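You operate a simulated robot arm through the tools that you are given. There is no shell and no other tool. Be economical: measure what you need, move in short steps, check, and stop when the job is done.

Carry out the task below with a simulated robot arm. There is one attempt and no reset: what you move stays moved.

TASK
Put the 40 yellow filter from the cross belt top in the grey tray and the 60 yellow filter on top of the small workpiece.
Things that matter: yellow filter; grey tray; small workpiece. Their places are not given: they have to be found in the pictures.

It is judged by the outcome, as a careful person would: the job done as asked, and still so three seconds after it is handed in. It fails if anything else is knocked over, pushed out of place, dropped, spilled or broken.

THE ROBOT
A 7-joint arm with a two-finger parallel gripper, fixed in place. Base frame: the origin is at the foot of the arm, x ahead of it, y to its left, z up; the work surface is at about z = 0. Lengths are in m, angles in rad, forces in N, time in s.
With the tool pointing down near the work surface it reaches from about 0.22 to 0.58 m from the base axis. Its first joint turns from -1.152 to 1.152 rad. Payload 2.5 kg.
Tool frame: the origin (TCP) lies between the finger pads and is the grasp point; the fingertips stand 0.023 m ahead of it; z points along the fingers, y is the line along which they close. The gripper opens to 0.094 m. The fingers are 0.038 m wide and 0.01 m thick; the gripper's body (0.054 by 0.096 m) begins 0.039 m behind the TCP.
Orientation is that of the tool frame in the base frame, as [roll, pitch, yaw] about the fixed x, y, z axes, in that order (R = Rz(yaw) Ry(pitch) Rx(roll)). With the fingers straight down and closing along the base's y, the tool's x points along the base's -x, its y along +y and its z along -z.

THE INTERFACE
- The arm moves only by the tool move_arm. Its argument "deltas" is text: rows parted by semicolons, each of 7 numbers parted by spaces: the shift along the base's x, y, z in units of 25 mm (1.0 is 25 mm), then the turn, a rotation vector about the base's x, y, z in units of 4 degrees (1.0 is 4 degrees), then the opening, from 0 (shut) to 1 (fully open). In form: x y z wx wy wz gripper; .... A call has 1 to 20 rows; each row shifts and turns the commanded pose from where the row before left it. A call with a number of a shift or a turn outside -1 to 1 is refused whole. A row lasts 0.2 s, in which the tool goes at most 0.05 m and 0.15 rad; a call with a longer step from one row to the next is refused whole, and so is a gripper value outside its range. A pose out of reach is approached as far as the arm can. The call stops where the force on the tool passes 40 N (or 10 N more than at its start, if that is more) or the arm is blocked; 0.2 s more then pass. The fingers move at their own pace (about 0.108 m/s each) and stop on an object; they squeeze with about 25 N. The grip force told is the motor's: it shows also when the fingers shut on nothing. Time passes only in rows, and 0.2 s behind the last, so rows that do not move let the fingers close. It gives the time, the measured TCP pose, the force on the tool (base axes), the opening and the grip force at its end, in the units of the frame above (readings bear some noise), and new pictures: "pictures" is both (left out), scene, wrist or none.
- Cameras (640 x 400 px; columns grow to the right, rows downward): "scene" is fixed at [0.1019, -0.4184, 0.5119]; the picture's right is [0.88, -0.48, 0.00], its down [-0.40, -0.73, -0.55] and it looks along [0.27, 0.49, -0.83] (base axes); focal length 214 px, centre (320, 200). "wrist" rides on the gripper at [-0.039, 0, -0.044] in the tool frame; the picture's right is [0.00, -1.00, 0.00], its down [0.97, 0.00, -0.24] and it looks along [0.24, 0.00, 0.97] (tool axes); focal length 218 px, centre (320, 200).
- pixel_to_xyz(camera, pixels): for up to 12 pixels [column, row] of the newest picture of that camera ("zoom" is the newest enlarged one), the place [x, y, z] in the base frame of the surface seen there, good to about 0.002 m. No time passes.
- close_up(camera, box): a new picture of the part [left, top, right, bottom] of that camera's present view, enlarged. No time passes.
- sign_off(): hands the job in; it is judged then, once.

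Work in short steps. Measure before you move; look again where a grasp or a placing could have gone wrong, and mend it. You have 60 turns and 120 pictures in all, the two below and enlarged ones among them. Open the gripper and draw the arm clear of the work before you hand the job in, unless the task says otherwise; then end with one line.

The tools are called after "Emit:" by a JSON object that holds its "api" and its "payload". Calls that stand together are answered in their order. move_arm: Moves the arm, as the interface text tells. Its arguments: {"type":"object","properties":{"deltas":{"type":"string"},"pictures":{"type":"string","enum":["both","scene","wrist","none"]}},"required":["deltas"]} The other tools are called the same way: pixel_to_xyz (camera, pixels) gives the place of the surface under pixels of a picture; close_up (camera, box) takes an enlarged picture of a part of a camera's view; sign_off () hands the job in.

At the start:

```text
t: 0.0
eef_pos: [0.2865, -0.1518, 0.3327]
tcp_rot: [-3.14, 0.001, 3.141]
wrist_force: [-0.6, -0.3, -0.7]
finger_gap: 0.0938
gripper_force: 0.0
```

scene: 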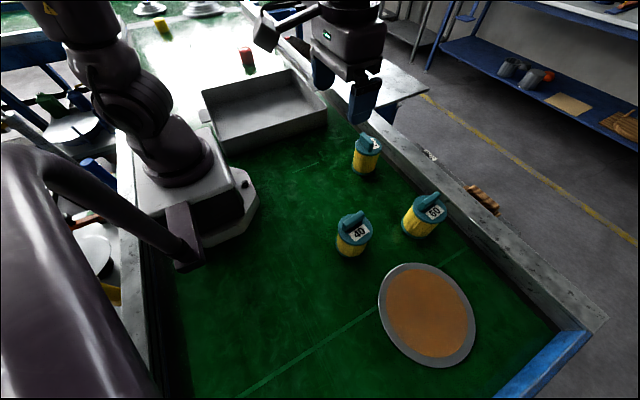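
wrist: 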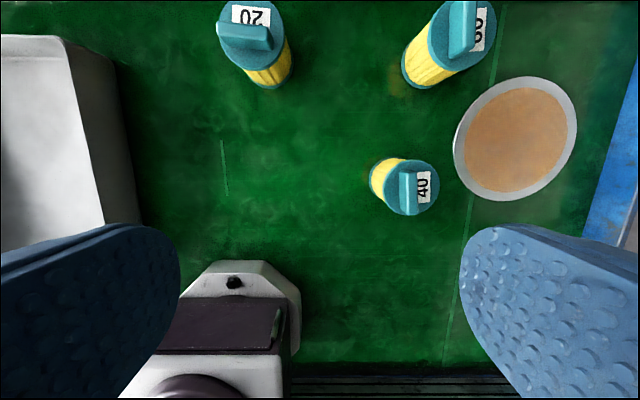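

I see three filters (20, 40, 60), a grey tray at scene (265,110), and a round disc at (427,313). I'll zoom in and measure.

Emit:
{"api": "close_up", "payload": {"camera": "scene", "box": [320, 120, 500, 380]}}

Emit:
{"api": "close_up", "payload": {"camera": "scene", "box": [120, 0, 360, 160]}}

Emit:
{"api": "pixel_to_xyz", "payload": {"camera": "scene", "pixels": [[350, 217], [358, 233], [343, 230], [430, 198], [435, 211], [370, 140], [427, 313], [382, 290], [471, 320], [265, 115], [300, 250], [248, 57]]}}

Emit:
{"api": "pixel_to_xyz", "payload": {"camera": "wrist", "pixels": [[408, 190], [424, 187], [390, 190], [462, 25], [478, 30], [445, 40], [515, 138], [460, 150], [570, 130], [50, 150], [515, 82], [510, 196]]}}

```text
1.54 times, centred on (410, 250) of scene
```

zoom: 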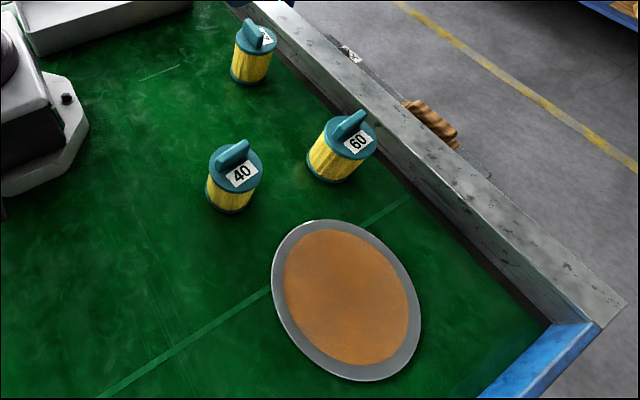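

```text
2.50 times, centred on (240, 80) of scene
```

zoom: 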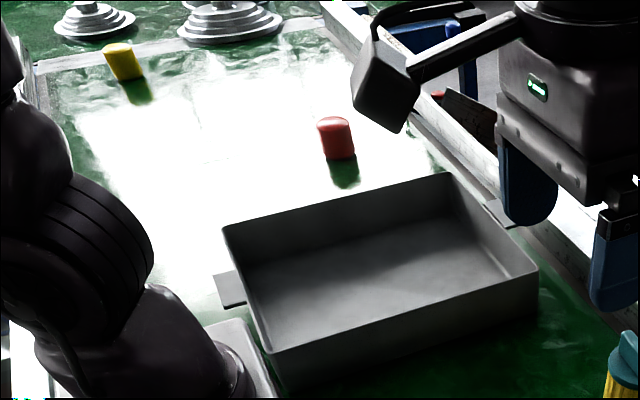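

```text
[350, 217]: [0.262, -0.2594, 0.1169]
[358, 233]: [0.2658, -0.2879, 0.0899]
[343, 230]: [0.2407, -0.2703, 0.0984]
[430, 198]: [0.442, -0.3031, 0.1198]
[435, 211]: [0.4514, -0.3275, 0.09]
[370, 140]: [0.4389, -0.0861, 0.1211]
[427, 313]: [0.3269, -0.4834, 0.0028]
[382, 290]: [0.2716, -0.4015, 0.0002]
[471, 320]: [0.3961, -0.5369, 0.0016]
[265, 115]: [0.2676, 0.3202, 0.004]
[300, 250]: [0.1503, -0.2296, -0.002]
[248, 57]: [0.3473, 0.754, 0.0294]
```

```text
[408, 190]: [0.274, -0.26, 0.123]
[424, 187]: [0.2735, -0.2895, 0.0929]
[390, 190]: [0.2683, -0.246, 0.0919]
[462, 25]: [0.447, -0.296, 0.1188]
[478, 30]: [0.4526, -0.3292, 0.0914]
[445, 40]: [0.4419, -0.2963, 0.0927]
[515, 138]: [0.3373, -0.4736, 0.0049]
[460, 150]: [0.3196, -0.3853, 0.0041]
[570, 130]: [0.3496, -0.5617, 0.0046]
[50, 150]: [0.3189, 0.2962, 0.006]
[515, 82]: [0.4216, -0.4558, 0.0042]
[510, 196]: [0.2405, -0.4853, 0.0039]
```

Emit:
{"api": "close_up", "payload": {"camera": "wrist", "box": [360, 140, 456, 200]}}

Emit:
{"api": "close_up", "payload": {"camera": "scene", "box": [0, 0, 240, 150]}}

Emit:
{"api": "close_up", "payload": {"camera": "scene", "box": [400, 0, 640, 150]}}

```text
6.67 times, centred on (408, 170) of wrist
```

zoom: 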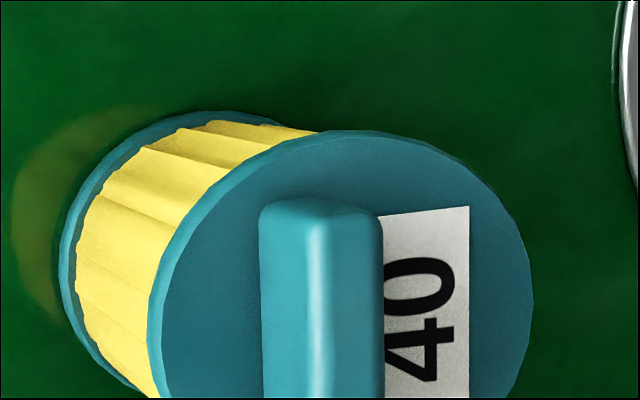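

```text
2.67 times, centred on (120, 75) of scene
```

zoom: 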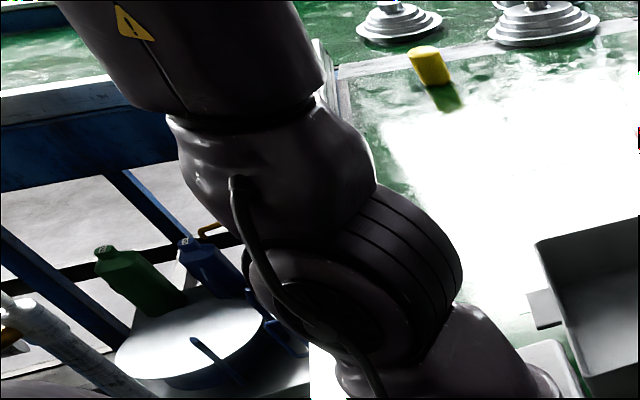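

```text
2.67 times, centred on (520, 75) of scene
```

zoom: 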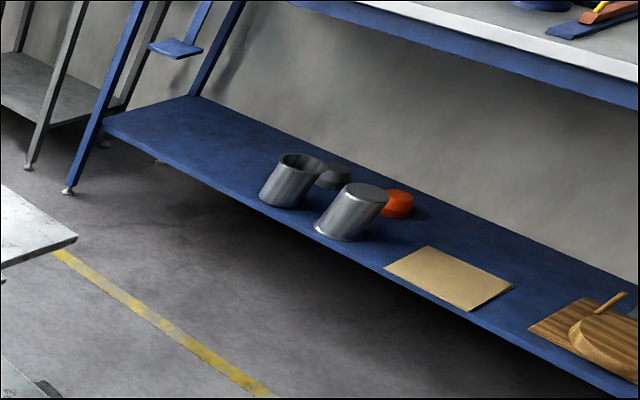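

Disc at about (0.334,-0.474) is the only reachable workpiece. The 40 handle runs along x at about (0.27,-0.262), top z≈0.12; I move above it and look.

Emit:
{"api": "move_arm", "payload": {"deltas": "-0.13 -0.88 -0.7 0 0 0 1;-0.13 -0.88 -0.7 0 0 0 1;-0.13 -0.88 -0.7 0 0 0 1;-0.13 -0.88 -0.7 0 0 0 1;-0.13 -0.88 -0.7 0 0 0 1;0 0 0 0 0 0 1"}}

```text
t: 1.4
eef_pos: [0.2705, -0.2621, 0.245]
tcp_rot: [3.14, 0.002, 3.141]
wrist_force: [0.8, -0.1, 0.1]
finger_gap: 0.0941
gripper_force: 0.0
```

scene: 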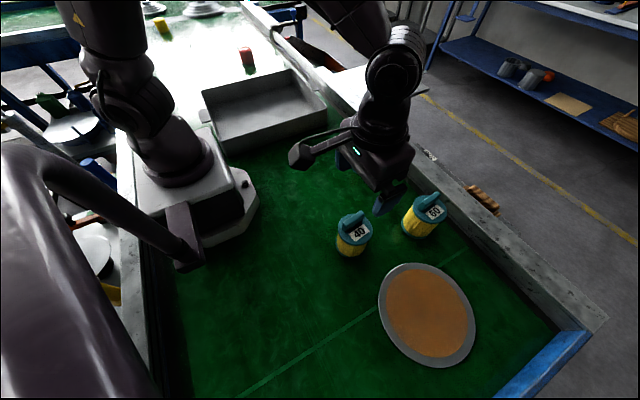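
wrist: 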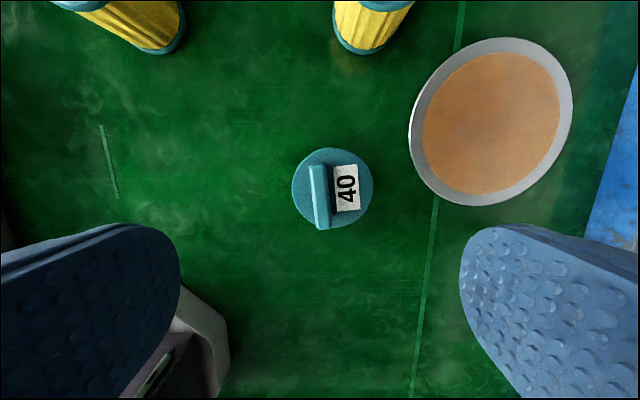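

Emit:
{"api": "close_up", "payload": {"camera": "wrist", "box": [272, 140, 400, 240]}}

Emit:
{"api": "pixel_to_xyz", "payload": {"camera": "wrist", "pixels": [[317, 168], [322, 195], [323, 222], [314, 195], [329, 195], [300, 187], [365, 187], [335, 152], [345, 222], [490, 120], [488, 42], [470, 202]]}}

```text
4.00 times, centred on (336, 190) of wrist
```

zoom: 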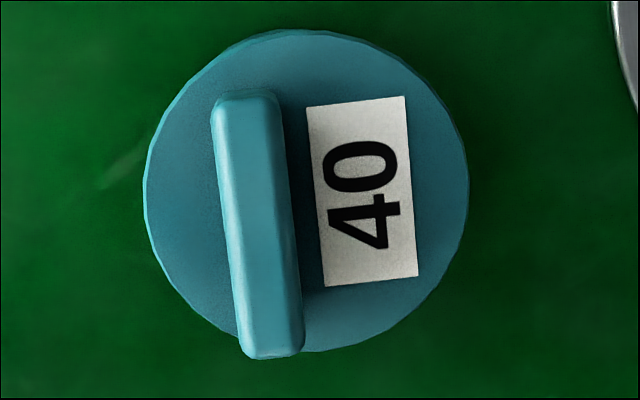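

```text
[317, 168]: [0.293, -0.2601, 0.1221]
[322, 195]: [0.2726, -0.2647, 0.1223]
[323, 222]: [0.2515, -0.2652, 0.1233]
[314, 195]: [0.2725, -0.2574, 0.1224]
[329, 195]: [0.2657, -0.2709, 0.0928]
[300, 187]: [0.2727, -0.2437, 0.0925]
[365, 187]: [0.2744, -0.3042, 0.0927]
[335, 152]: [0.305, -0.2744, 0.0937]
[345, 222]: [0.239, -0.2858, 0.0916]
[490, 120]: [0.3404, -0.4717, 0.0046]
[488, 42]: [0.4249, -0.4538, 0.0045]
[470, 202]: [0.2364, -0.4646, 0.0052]
```

The handle is centred at about (0.271,-0.263), tilted ~5.7°, cap top 0.0925. I turn 5.7°, half-open and descend to TCP z≈0.120, then close.

Emit:
{"api": "move_arm", "payload": {"deltas": "0 -0.04 -0.84 0 0 0.7 0.55;0 0 -0.84 0 0 0.7 0.55;0 0 -0.84 0 0 0 0.55;0 0 -0.84 0 0 0 0.55;0 0 -0.84 0 0 0 0.55;0 0 -0.8 0 0 0 0.55;0 0 0 0 0 0 0.55"}}

```text
t: 3.0
eef_pos: [0.2708, -0.2629, 0.1212]
tcp_rot: [3.141, 0.0, -3.042]
wrist_force: [-0.8, -0.1, 0.4]
finger_gap: 0.0518
gripper_force: 0.0
```

scene: 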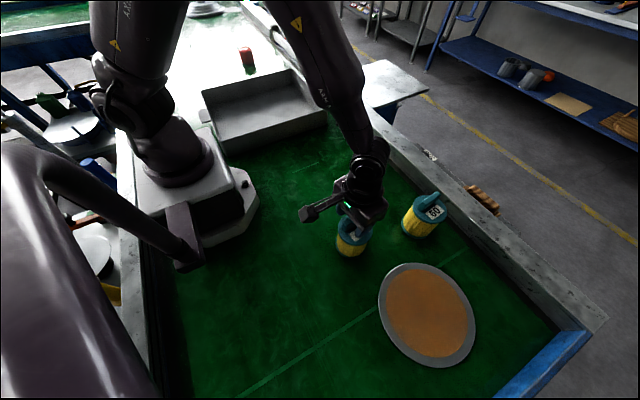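
wrist: 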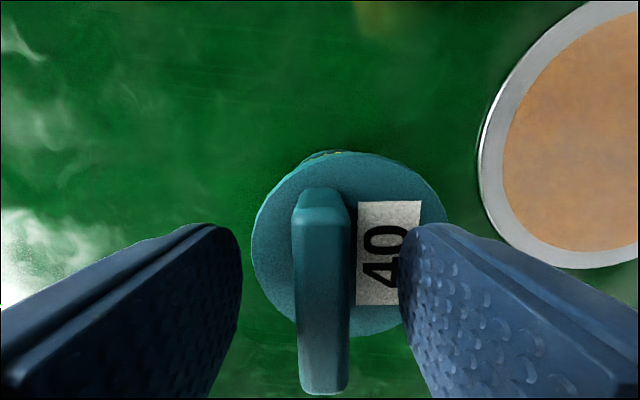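

The handle is centred between the fingers. Close, then lift.

Emit:
{"api": "move_arm", "payload": {"deltas": "0 0 0 0 0 0 0;0 0 0 0 0 0 0;0 0 0 0 0 0 0;0 0 0.4 0 0 0 0;0 0 0.8 0 0 0 0;0 0 1 0 0 0 0;0 0 1 0 0 0 0;0 0 1 0 0 0 0;0 0 1 0 0 0 0;0 0 1 0 0 0 0;0 0 0 0 0 0 0"}}

```text
t: 5.4
eef_pos: [0.2724, -0.2635, 0.2775]
tcp_rot: [3.141, 0.001, -3.044]
wrist_force: [0.1, 0.7, -1.2]
finger_gap: 0.0139
gripper_force: 24.7
```

scene: 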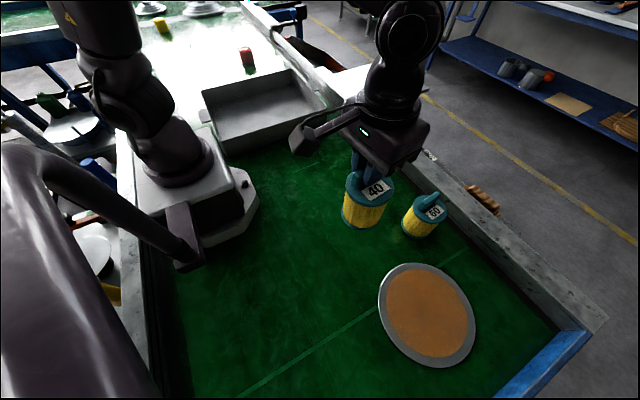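
wrist: 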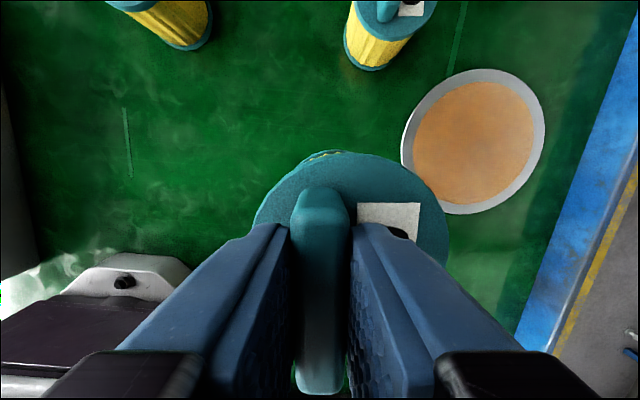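

Held securely. Now measure the tray's rims and floor.

Emit:
{"api": "pixel_to_xyz", "payload": {"camera": "scene", "pixels": [[204, 92], [222, 139], [325, 107], [290, 72], [230, 115], [265, 115], [300, 100], [275, 95], [270, 124], [215, 115], [210, 108], [307, 85]]}}

Emit:
{"api": "close_up", "payload": {"camera": "scene", "box": [180, 55, 340, 155]}}

```text
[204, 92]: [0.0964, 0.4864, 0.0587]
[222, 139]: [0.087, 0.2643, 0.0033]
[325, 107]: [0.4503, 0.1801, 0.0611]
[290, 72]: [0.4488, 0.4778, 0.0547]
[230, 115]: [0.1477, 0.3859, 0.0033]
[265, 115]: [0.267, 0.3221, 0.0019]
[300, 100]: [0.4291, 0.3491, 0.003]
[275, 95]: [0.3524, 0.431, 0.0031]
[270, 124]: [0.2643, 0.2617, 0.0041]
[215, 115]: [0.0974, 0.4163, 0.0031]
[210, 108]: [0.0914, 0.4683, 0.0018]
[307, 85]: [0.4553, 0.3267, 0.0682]
```

```text
4.00 times, centred on (260, 105) of scene
```

zoom: 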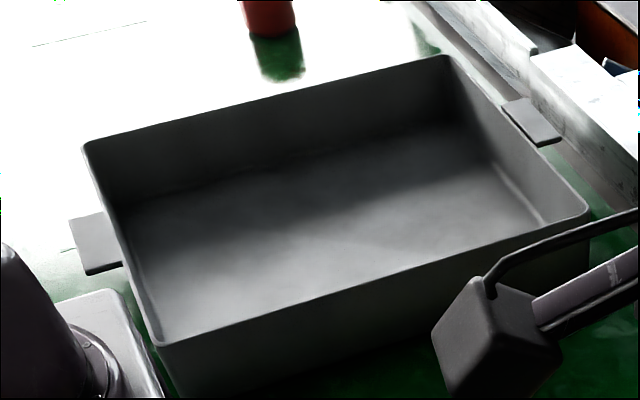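

Tray spans x 0.09–0.455, y 0.19–0.48, rim z≈0.065, floor≈0.003. I carry the filter over at z≈0.28 to near (0.30,0.32).

Emit:
{"api": "move_arm", "payload": {"deltas": "0.2 1 0.2 0 0 0 0;0.2 1 0 0 0 0 0;0.2 1 0 0 0 0 0;0.2 1 0 0 0 0 0;0.2 1 0 0 0 0 0;0.2 1 0 0 0 0 0;0.2 1 0 0 0 0 0;0.2 1 0 0 0 0 0;0.2 1 0 0 0 0 0;0.2 1 0 0 0 0 0;0.2 1 0 0 0 0 0;0.2 1 0 0 0 0 0;0 0 0 0 0 0 0", "pictures": "none"}}

Emit:
{"api": "move_arm", "payload": {"deltas": "-0.1 1 0 0 0 0 0;-0.1 1 0 0 0 0 0;-0.1 1 0 0 0 0 0;-0.1 1 0 0 0 0 0;-0.1 1 0 0 0 0 0;-0.1 1 0 0 0 0 0;-0.1 1 0 0 0 0 0;-0.1 1 0 0 0 0 0;-0.1 1 0 0 0 0 0;-0.1 1 0 0 0 0 0;-0.1 1 0 0 0 0 0;0 0 0 0 0 0 0"}}

```text
t: 8.2
eef_pos: [0.3308, 0.0355, 0.2798]
tcp_rot: [-3.141, 0.001, -3.044]
wrist_force: [0.1, 0.3, -2.1]
finger_gap: 0.0139
gripper_force: 25.2
```

```text
t: 10.8
eef_pos: [0.3051, 0.3115, 0.2814]
tcp_rot: [3.141, -0.001, -3.044]
wrist_force: [-0.1, 0.4, -2.2]
finger_gap: 0.0135
gripper_force: 24.9
```

scene: 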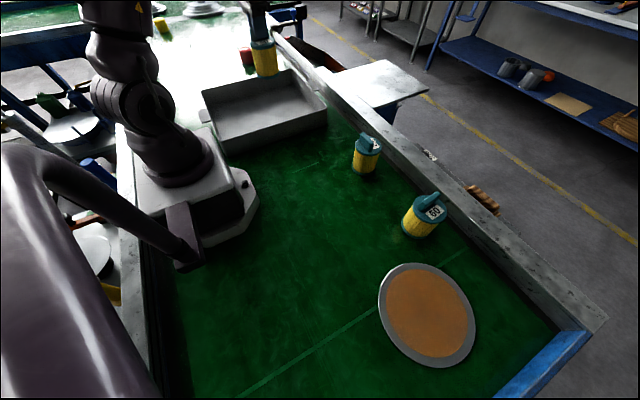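
wrist: 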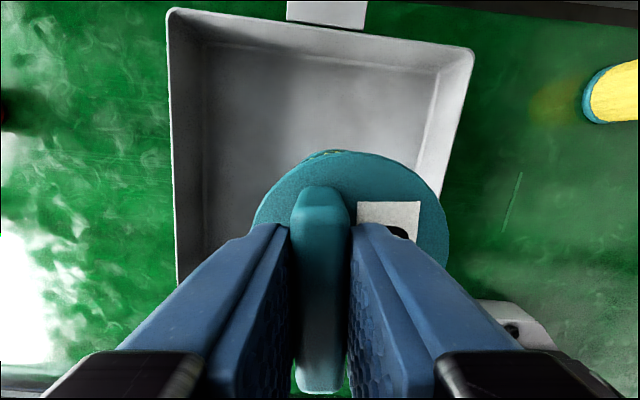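

The filter is above the tray. Shift to (0.285,0.341) and descend to just above contact.

Emit:
{"api": "move_arm", "payload": {"deltas": "-0.4 0.6 0 0 0 0 0;-0.4 0.6 0 0 0 0 0;0 0 -1 0 0 0 0;0 0 -1 0 0 0 0;0 0 -1 0 0 0 0;0 0 -1 0 0 0 0;0 0 -1 0 0 0 0;0 0 -0.8 0 0 0 0;0 0 0 0 0 0 0"}}

```text
t: 12.8
eef_pos: [0.2813, 0.3415, 0.1379]
tcp_rot: [3.14, 0.0, -3.043]
wrist_force: [-0.2, 1.0, -2.2]
finger_gap: 0.0139
gripper_force: 25.2
```

scene: 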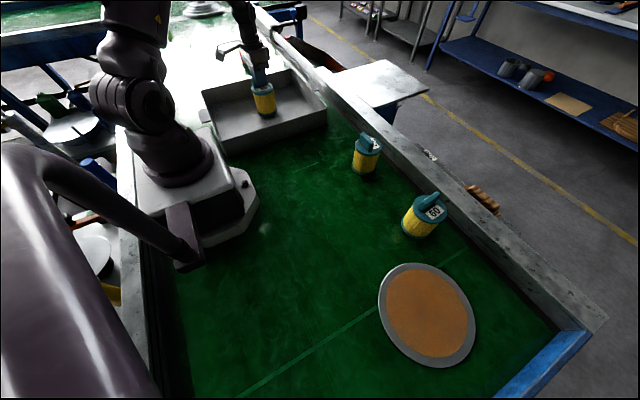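
wrist: 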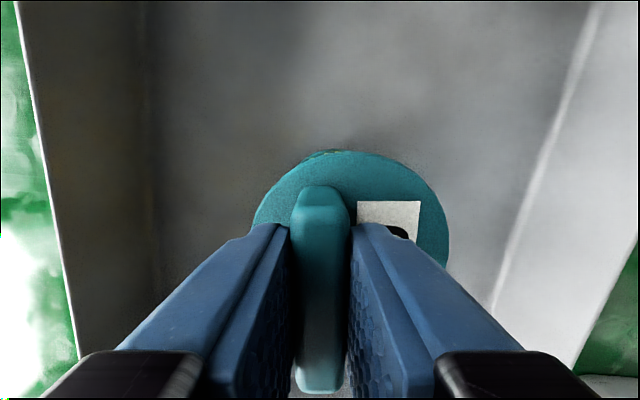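

About 13 mm to go by the readings; lower slowly, watching the force.

Emit:
{"api": "move_arm", "payload": {"deltas": "0 0 -0.2 0 0 0 0;0 0 -0.15 0 0 0 0;0 0 -0.06 0 0 0 0;0 0 0 0 0 0 0", "pictures": "none"}}

```text
t: 13.8
eef_pos: [0.2825, 0.3416, 0.1268]
tcp_rot: [3.141, 0.002, -3.045]
wrist_force: [-2.6, -1.7, 6.8]
finger_gap: 0.0139
gripper_force: 25.3
```

Force turned to +7 N: it's resting on the floor. Open partly and rise.

Emit:
{"api": "move_arm", "payload": {"deltas": "0 0 0 0 0 0 0.4;0 0 0 0 0 0 0.4;0 0 0.5 0 0 0 0.4;0 0 1 0 0 0 0.4;0 0 1 0 0 0 0.4;0 0 1 0 0 0 0.4;0 0 1 0 0 0 0.4;0 0 1 0 0 0 0.4;0 0 0.5 0 0 0 0.4;0 0 0 0 0 0 0.4"}}

```text
t: 16.0
eef_pos: [0.2803, 0.3403, 0.2753]
tcp_rot: [3.141, 0.0, -3.044]
wrist_force: [-0.4, -0.2, -0.2]
finger_gap: 0.0377
gripper_force: 0.1
```

scene: 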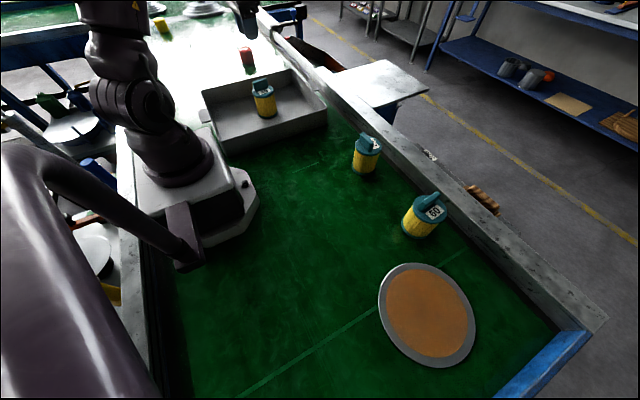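
wrist: 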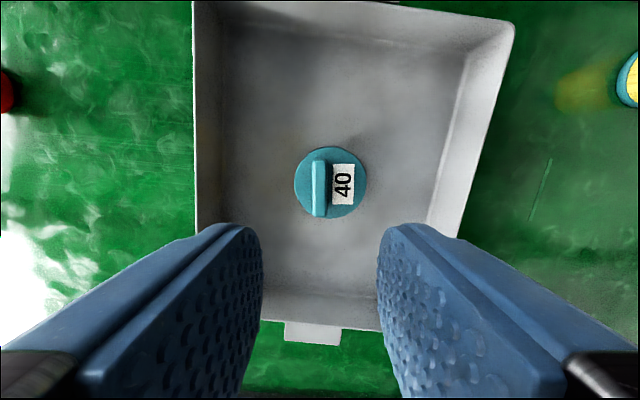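

The 40 stands in the tray. Now go above the 60 at about (0.445,-0.298).

Emit:
{"api": "move_arm", "payload": {"deltas": "0.25 -0.98 0 0 0 0 0.6;0.25 -0.98 0 0 0 0 0.6;0.25 -0.98 0 0 0 0 0.6;0.25 -0.98 0 0 0 0 0.6;0.25 -0.98 0 0 0 0 0.6;0.25 -0.98 0 0 0 0 0.6;0.25 -0.98 0 0 0 0 0.6;0.25 -0.98 0 0 0 0 0.6;0.25 -0.98 0 0 0 0 0.6;0.25 -0.98 0 0 0 0 0.6;0.25 -0.98 0 0 0 0 0.6;0.25 -0.98 0 0 0 0 0.6;0.25 -0.98 0 0 0 0 0.6", "pictures": "none"}}

Emit:
{"api": "move_arm", "payload": {"deltas": "0.25 -0.98 0 0 0 0 0.6;0.25 -0.98 0 0 0 0 0.6;0.25 -0.98 0 0 0 0 0.6;0.25 -0.98 0 0 0 0 0.6;0.25 -0.98 0 0 0 0 0.6;0.25 -0.98 0 0 0 0 0.6;0.25 -0.98 0 0 0 0 0.6;0.25 -0.98 0 0 0 0 0.6;0.25 -0.98 0 0 0 0 0.6;0.25 -0.98 0 0 0 0 0.6;0.25 -0.98 0 0 0 0 0.6;0.25 -0.98 0 0 0 0 0.6;0.25 -0.98 0 0 0 0 0.6;0 0 0 0 0 0 0.6"}}

```text
t: 18.8
eef_pos: [0.3657, 0.0232, 0.2749]
tcp_rot: [3.141, 0.001, -3.043]
wrist_force: [-0.4, -0.4, 0.6]
finger_gap: 0.0564
gripper_force: 0.0
```

```text
t: 21.8
eef_pos: [0.4436, -0.2956, 0.273]
tcp_rot: [-3.142, 0.002, -3.043]
wrist_force: [0.1, 0.0, -1.0]
finger_gap: 0.0563
gripper_force: 0.0
```

scene: 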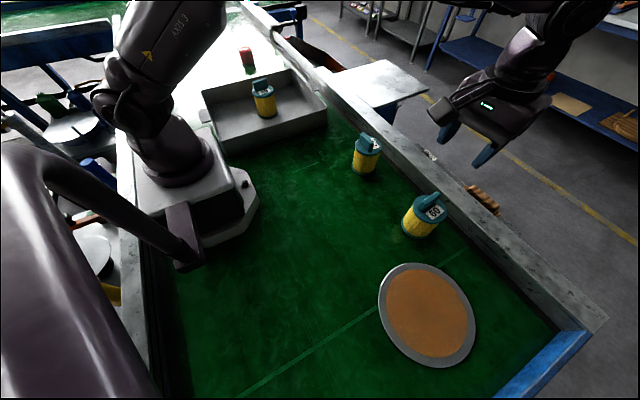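
wrist: 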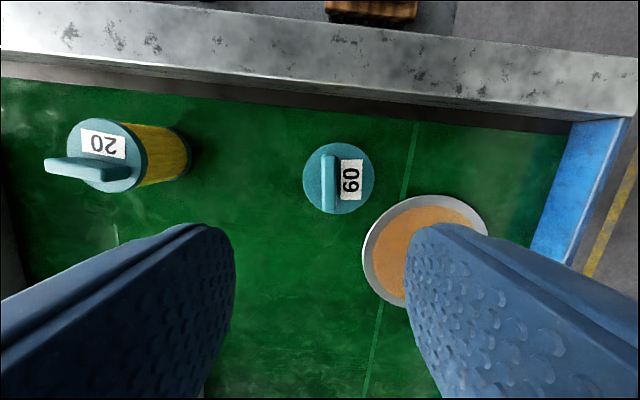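

Emit:
{"api": "close_up", "payload": {"camera": "wrist", "box": [276, 130, 404, 230]}}

Emit:
{"api": "pixel_to_xyz", "payload": {"camera": "wrist", "pixels": [[329, 160], [329, 180], [329, 205], [322, 180], [336, 180], [310, 180], [368, 180], [340, 147], [340, 210]]}}

```text
4.00 times, centred on (340, 180) of wrist
```

zoom: 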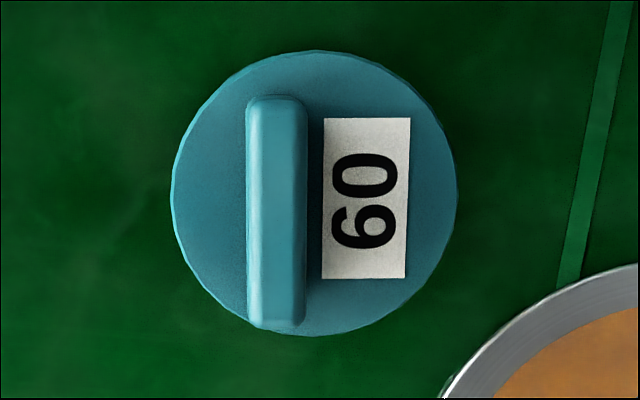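

```text
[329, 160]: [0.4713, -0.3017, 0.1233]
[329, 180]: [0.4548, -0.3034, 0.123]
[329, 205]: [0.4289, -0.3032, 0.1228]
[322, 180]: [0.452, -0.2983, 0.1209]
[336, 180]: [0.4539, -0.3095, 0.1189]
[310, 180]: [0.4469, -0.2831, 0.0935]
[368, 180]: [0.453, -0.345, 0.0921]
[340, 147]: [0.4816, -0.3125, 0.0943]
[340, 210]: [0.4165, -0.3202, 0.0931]
```

Emit:
{"api": "pixel_to_xyz", "payload": {"camera": "wrist", "pixels": [[330, 105], [330, 80], [330, 40], [500, 118], [470, 90]]}}

Emit:
{"api": "move_arm", "payload": {"deltas": "0.26 -0.33 -0.5 0 0 0 0.55;0 0 -1 0 0 0 0.55;0 0 -1 0 0 0 0.55;0 0 -1 0 0 0 0.55;0 0 -0.5 0 0 0 0.55;0 0 0 0 0 0 0.55"}}

```text
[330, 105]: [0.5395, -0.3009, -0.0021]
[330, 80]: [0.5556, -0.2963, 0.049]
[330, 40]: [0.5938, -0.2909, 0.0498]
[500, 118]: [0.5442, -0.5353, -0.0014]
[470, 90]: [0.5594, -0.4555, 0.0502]
```

```text
t: 23.2
eef_pos: [0.4493, -0.3026, 0.1734]
tcp_rot: [3.141, 0.002, -3.045]
wrist_force: [0.5, 0.8, -0.6]
finger_gap: 0.0515
gripper_force: 0.1
```

scene: 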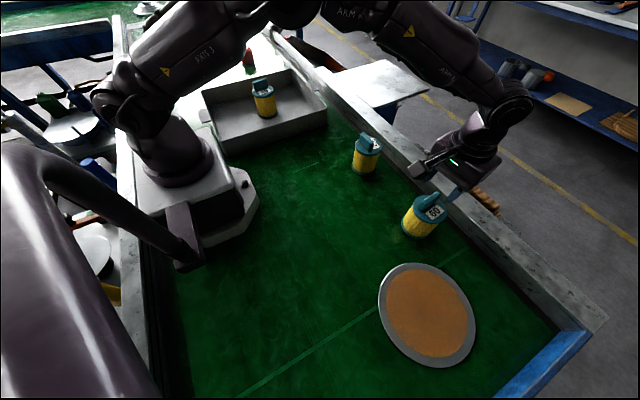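
wrist: 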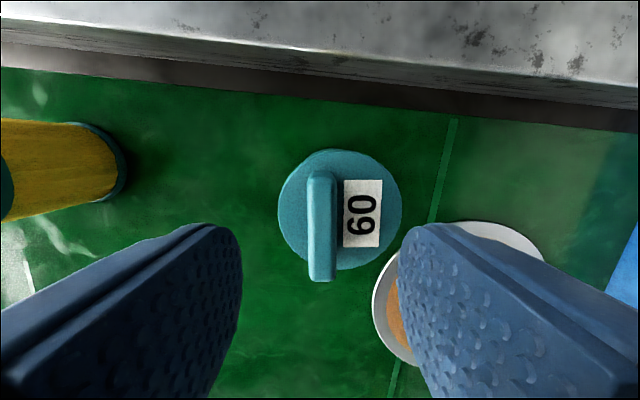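

Well centred (handle at col ~321). Descend 53 mm, close, and lift slightly.

Emit:
{"api": "move_arm", "payload": {"deltas": "0 0 -1 0 0 0 0.55;0 0 -0.8 0 0 0 0.55;0 0 -0.3 0 0 0 0.55;0 0 0 0 0 0 0.55;0 0 0 0 0 0 0;0 0 0 0 0 0 0;0 0 0 0 0 0 0;0 0 0.4 0 0 0 0;0 0 0.8 0 0 0 0;0 0 1 0 0 0 0;0 0 0 0 0 0 0"}}

```text
t: 25.6
eef_pos: [0.4496, -0.304, 0.1772]
tcp_rot: [3.141, 0.001, -3.045]
wrist_force: [0.1, 0.5, -1.4]
finger_gap: 0.0137
gripper_force: 24.7
```

scene: 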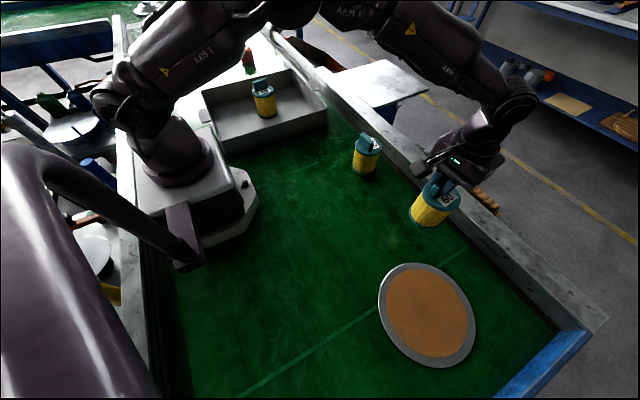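
wrist: 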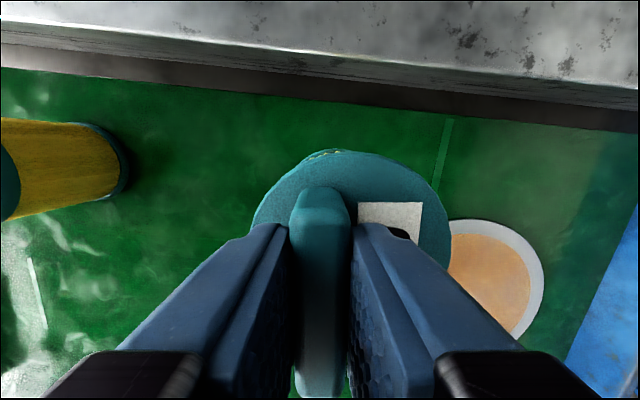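

The 60 is held. Carry it so the body centre lands on the disc's centre (0.332,-0.473), TCP target (0.332,-0.460).

Emit:
{"api": "move_arm", "payload": {"deltas": "-0.59 -0.78 0 0 0 0 0;-0.59 -0.78 0 0 0 0 0;-0.59 -0.78 0 0 0 0 0;-0.59 -0.78 0 0 0 0 0;-0.59 -0.78 0 0 0 0 0;-0.59 -0.78 0 0 0 0 0;-0.59 -0.78 0 0 0 0 0;-0.59 -0.78 0 0 0 0 0;0 0 0 0 0 0 0;0 0 0 0 0 0 0"}}

```text
t: 27.8
eef_pos: [0.3304, -0.4575, 0.1783]
tcp_rot: [3.141, 0.002, -3.043]
wrist_force: [0.6, -0.9, -0.6]
finger_gap: 0.0138
gripper_force: 24.9
```

scene: 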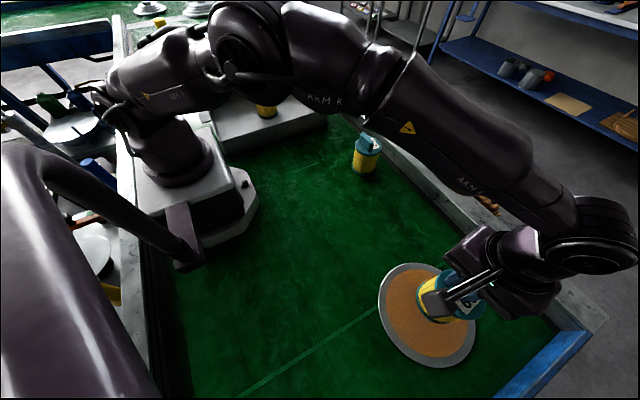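
wrist: 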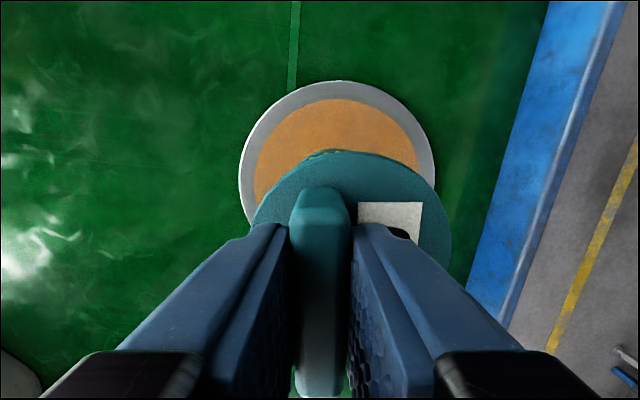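

Over the disc. Descend to ~0.132, then slowly.

Emit:
{"api": "move_arm", "payload": {"deltas": "0 0 -0.7 0 0 0 0;0 0 -0.7 0 0 0 0;0 0 -0.4 0 0 0 0;0 0 0 0 0 0 0;0 0 0 0 0 0 0"}}

```text
t: 29.0
eef_pos: [0.3316, -0.4578, 0.1325]
tcp_rot: [3.141, 0.0, -3.043]
wrist_force: [-0.2, 0.2, -2.5]
finger_gap: 0.0136
gripper_force: 25.3
```

scene: 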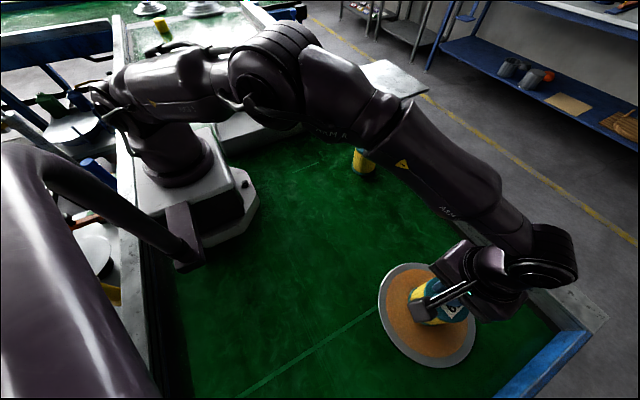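
wrist: 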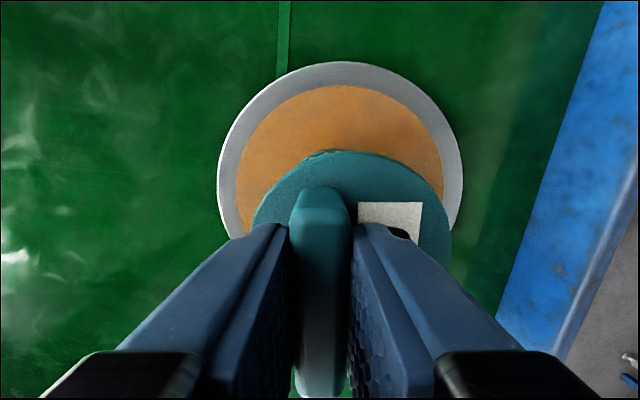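

Emit:
{"api": "move_arm", "payload": {"deltas": "0 0 -0.12 0 0 0 0;0 0 -0.1 0 0 0 0;0 0 -0.06 0 0 0 0;0 0 0 0 0 0 0", "pictures": "none"}}

```text
t: 30.0
eef_pos: [0.3317, -0.4586, 0.126]
tcp_rot: [-3.14, 0.0, -3.043]
wrist_force: [0.4, -0.3, -1.2]
finger_gap: 0.0138
gripper_force: 24.8
```

Emit:
{"api": "move_arm", "payload": {"deltas": "0 0 -0.06 0 0 0 0;0 0 -0.05 0 0 0 0;0 0 0 0 0 0 0", "pictures": "none"}}

```text
t: 30.8
eef_pos: [0.3317, -0.4589, 0.1244]
tcp_rot: [-3.139, 0.0, -3.043]
wrist_force: [-4.3, 5.8, 19.1]
finger_gap: 0.014
gripper_force: 24.7
```

Contact (19 N). Ease up a hair, release and rise straight up.

Emit:
{"api": "move_arm", "payload": {"deltas": "0 0 0.04 0 0 0 0;0 0 0 0 0 0 0.4;0 0 0 0 0 0 0.4;0 0 0.5 0 0 0 0.4;0 0 1 0 0 0 0.4;0 0 1 0 0 0 0.4;0 0 1 0 0 0 0.4;0 0 1 0 0 0 0.4;0 0 1 0 0 0 0.4;0 0 0 0 0 0 0.4"}}

```text
t: 33.0
eef_pos: [0.3323, -0.4589, 0.264]
tcp_rot: [-3.141, 0.001, -3.045]
wrist_force: [-0.1, -0.8, 0.2]
finger_gap: 0.0376
gripper_force: 0.1
```

scene: 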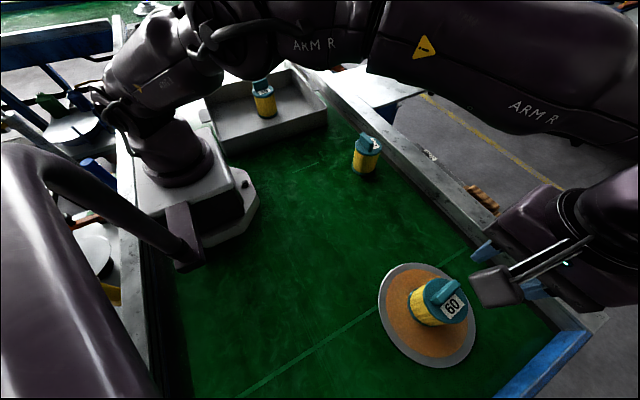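
wrist: 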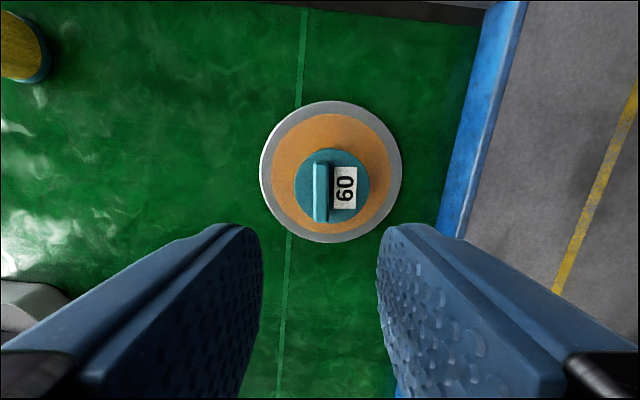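

The 60 stands upright and centred on the workpiece. Draw the arm clear and do a final look.

Emit:
{"api": "move_arm", "payload": {"deltas": "0 0.5 0.6 0 0 0 0.6;0 0.9 0.6 0 0 0 0.8;-0.2 0.9 0.6 0 0 0 1;-0.2 0.9 0.6 0 0 0 1;-0.2 0.9 0.3 0 0 0 1;-0.2 0.9 0 0 0 0 1;-0.2 0.9 0 0 0 0 1;-0.2 0.9 0 0 0 0 1;-0.2 0.9 0 0 0 0 1;-0.2 0.9 0 0 0 0 1;-0.2 0.9 0 0 0 0 1;-0.2 0.9 0 0 0 0 1;0 0.9 0 0 0 0 1;0 0.9 0 0 0 0 1;0 0 0 0 0 0 1"}}

```text
t: 36.2
eef_pos: [0.2815, -0.1525, 0.3311]
tcp_rot: [3.141, -0.001, -3.043]
wrist_force: [0.0, 0.8, 0.0]
finger_gap: 0.0944
gripper_force: 0.2
```

scene: 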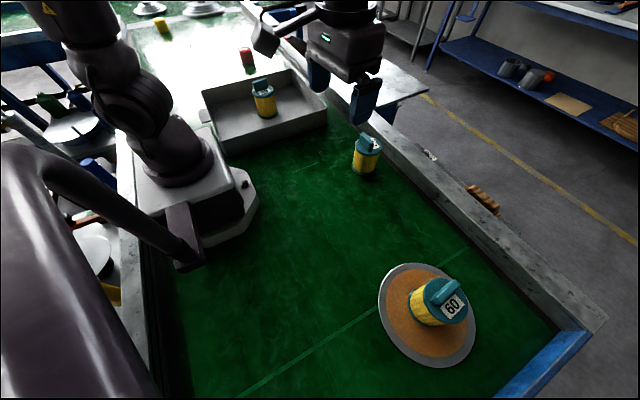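
wrist: 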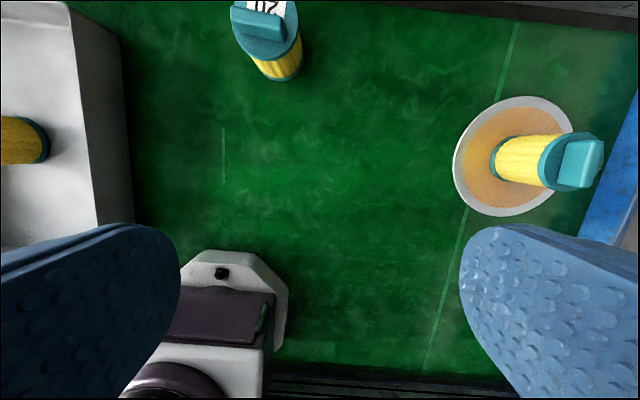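

Both filters are upright in their places, nothing else has moved, and the arm is clear.

Emit:
{"api": "sign_off", "payload": {}}

```text
The job is handed in.
```

The 40 filter is standing in the grey tray and the 60 filter is standing centred on the round disc, which I took as the small workpiece because it was the only candidate within reach.
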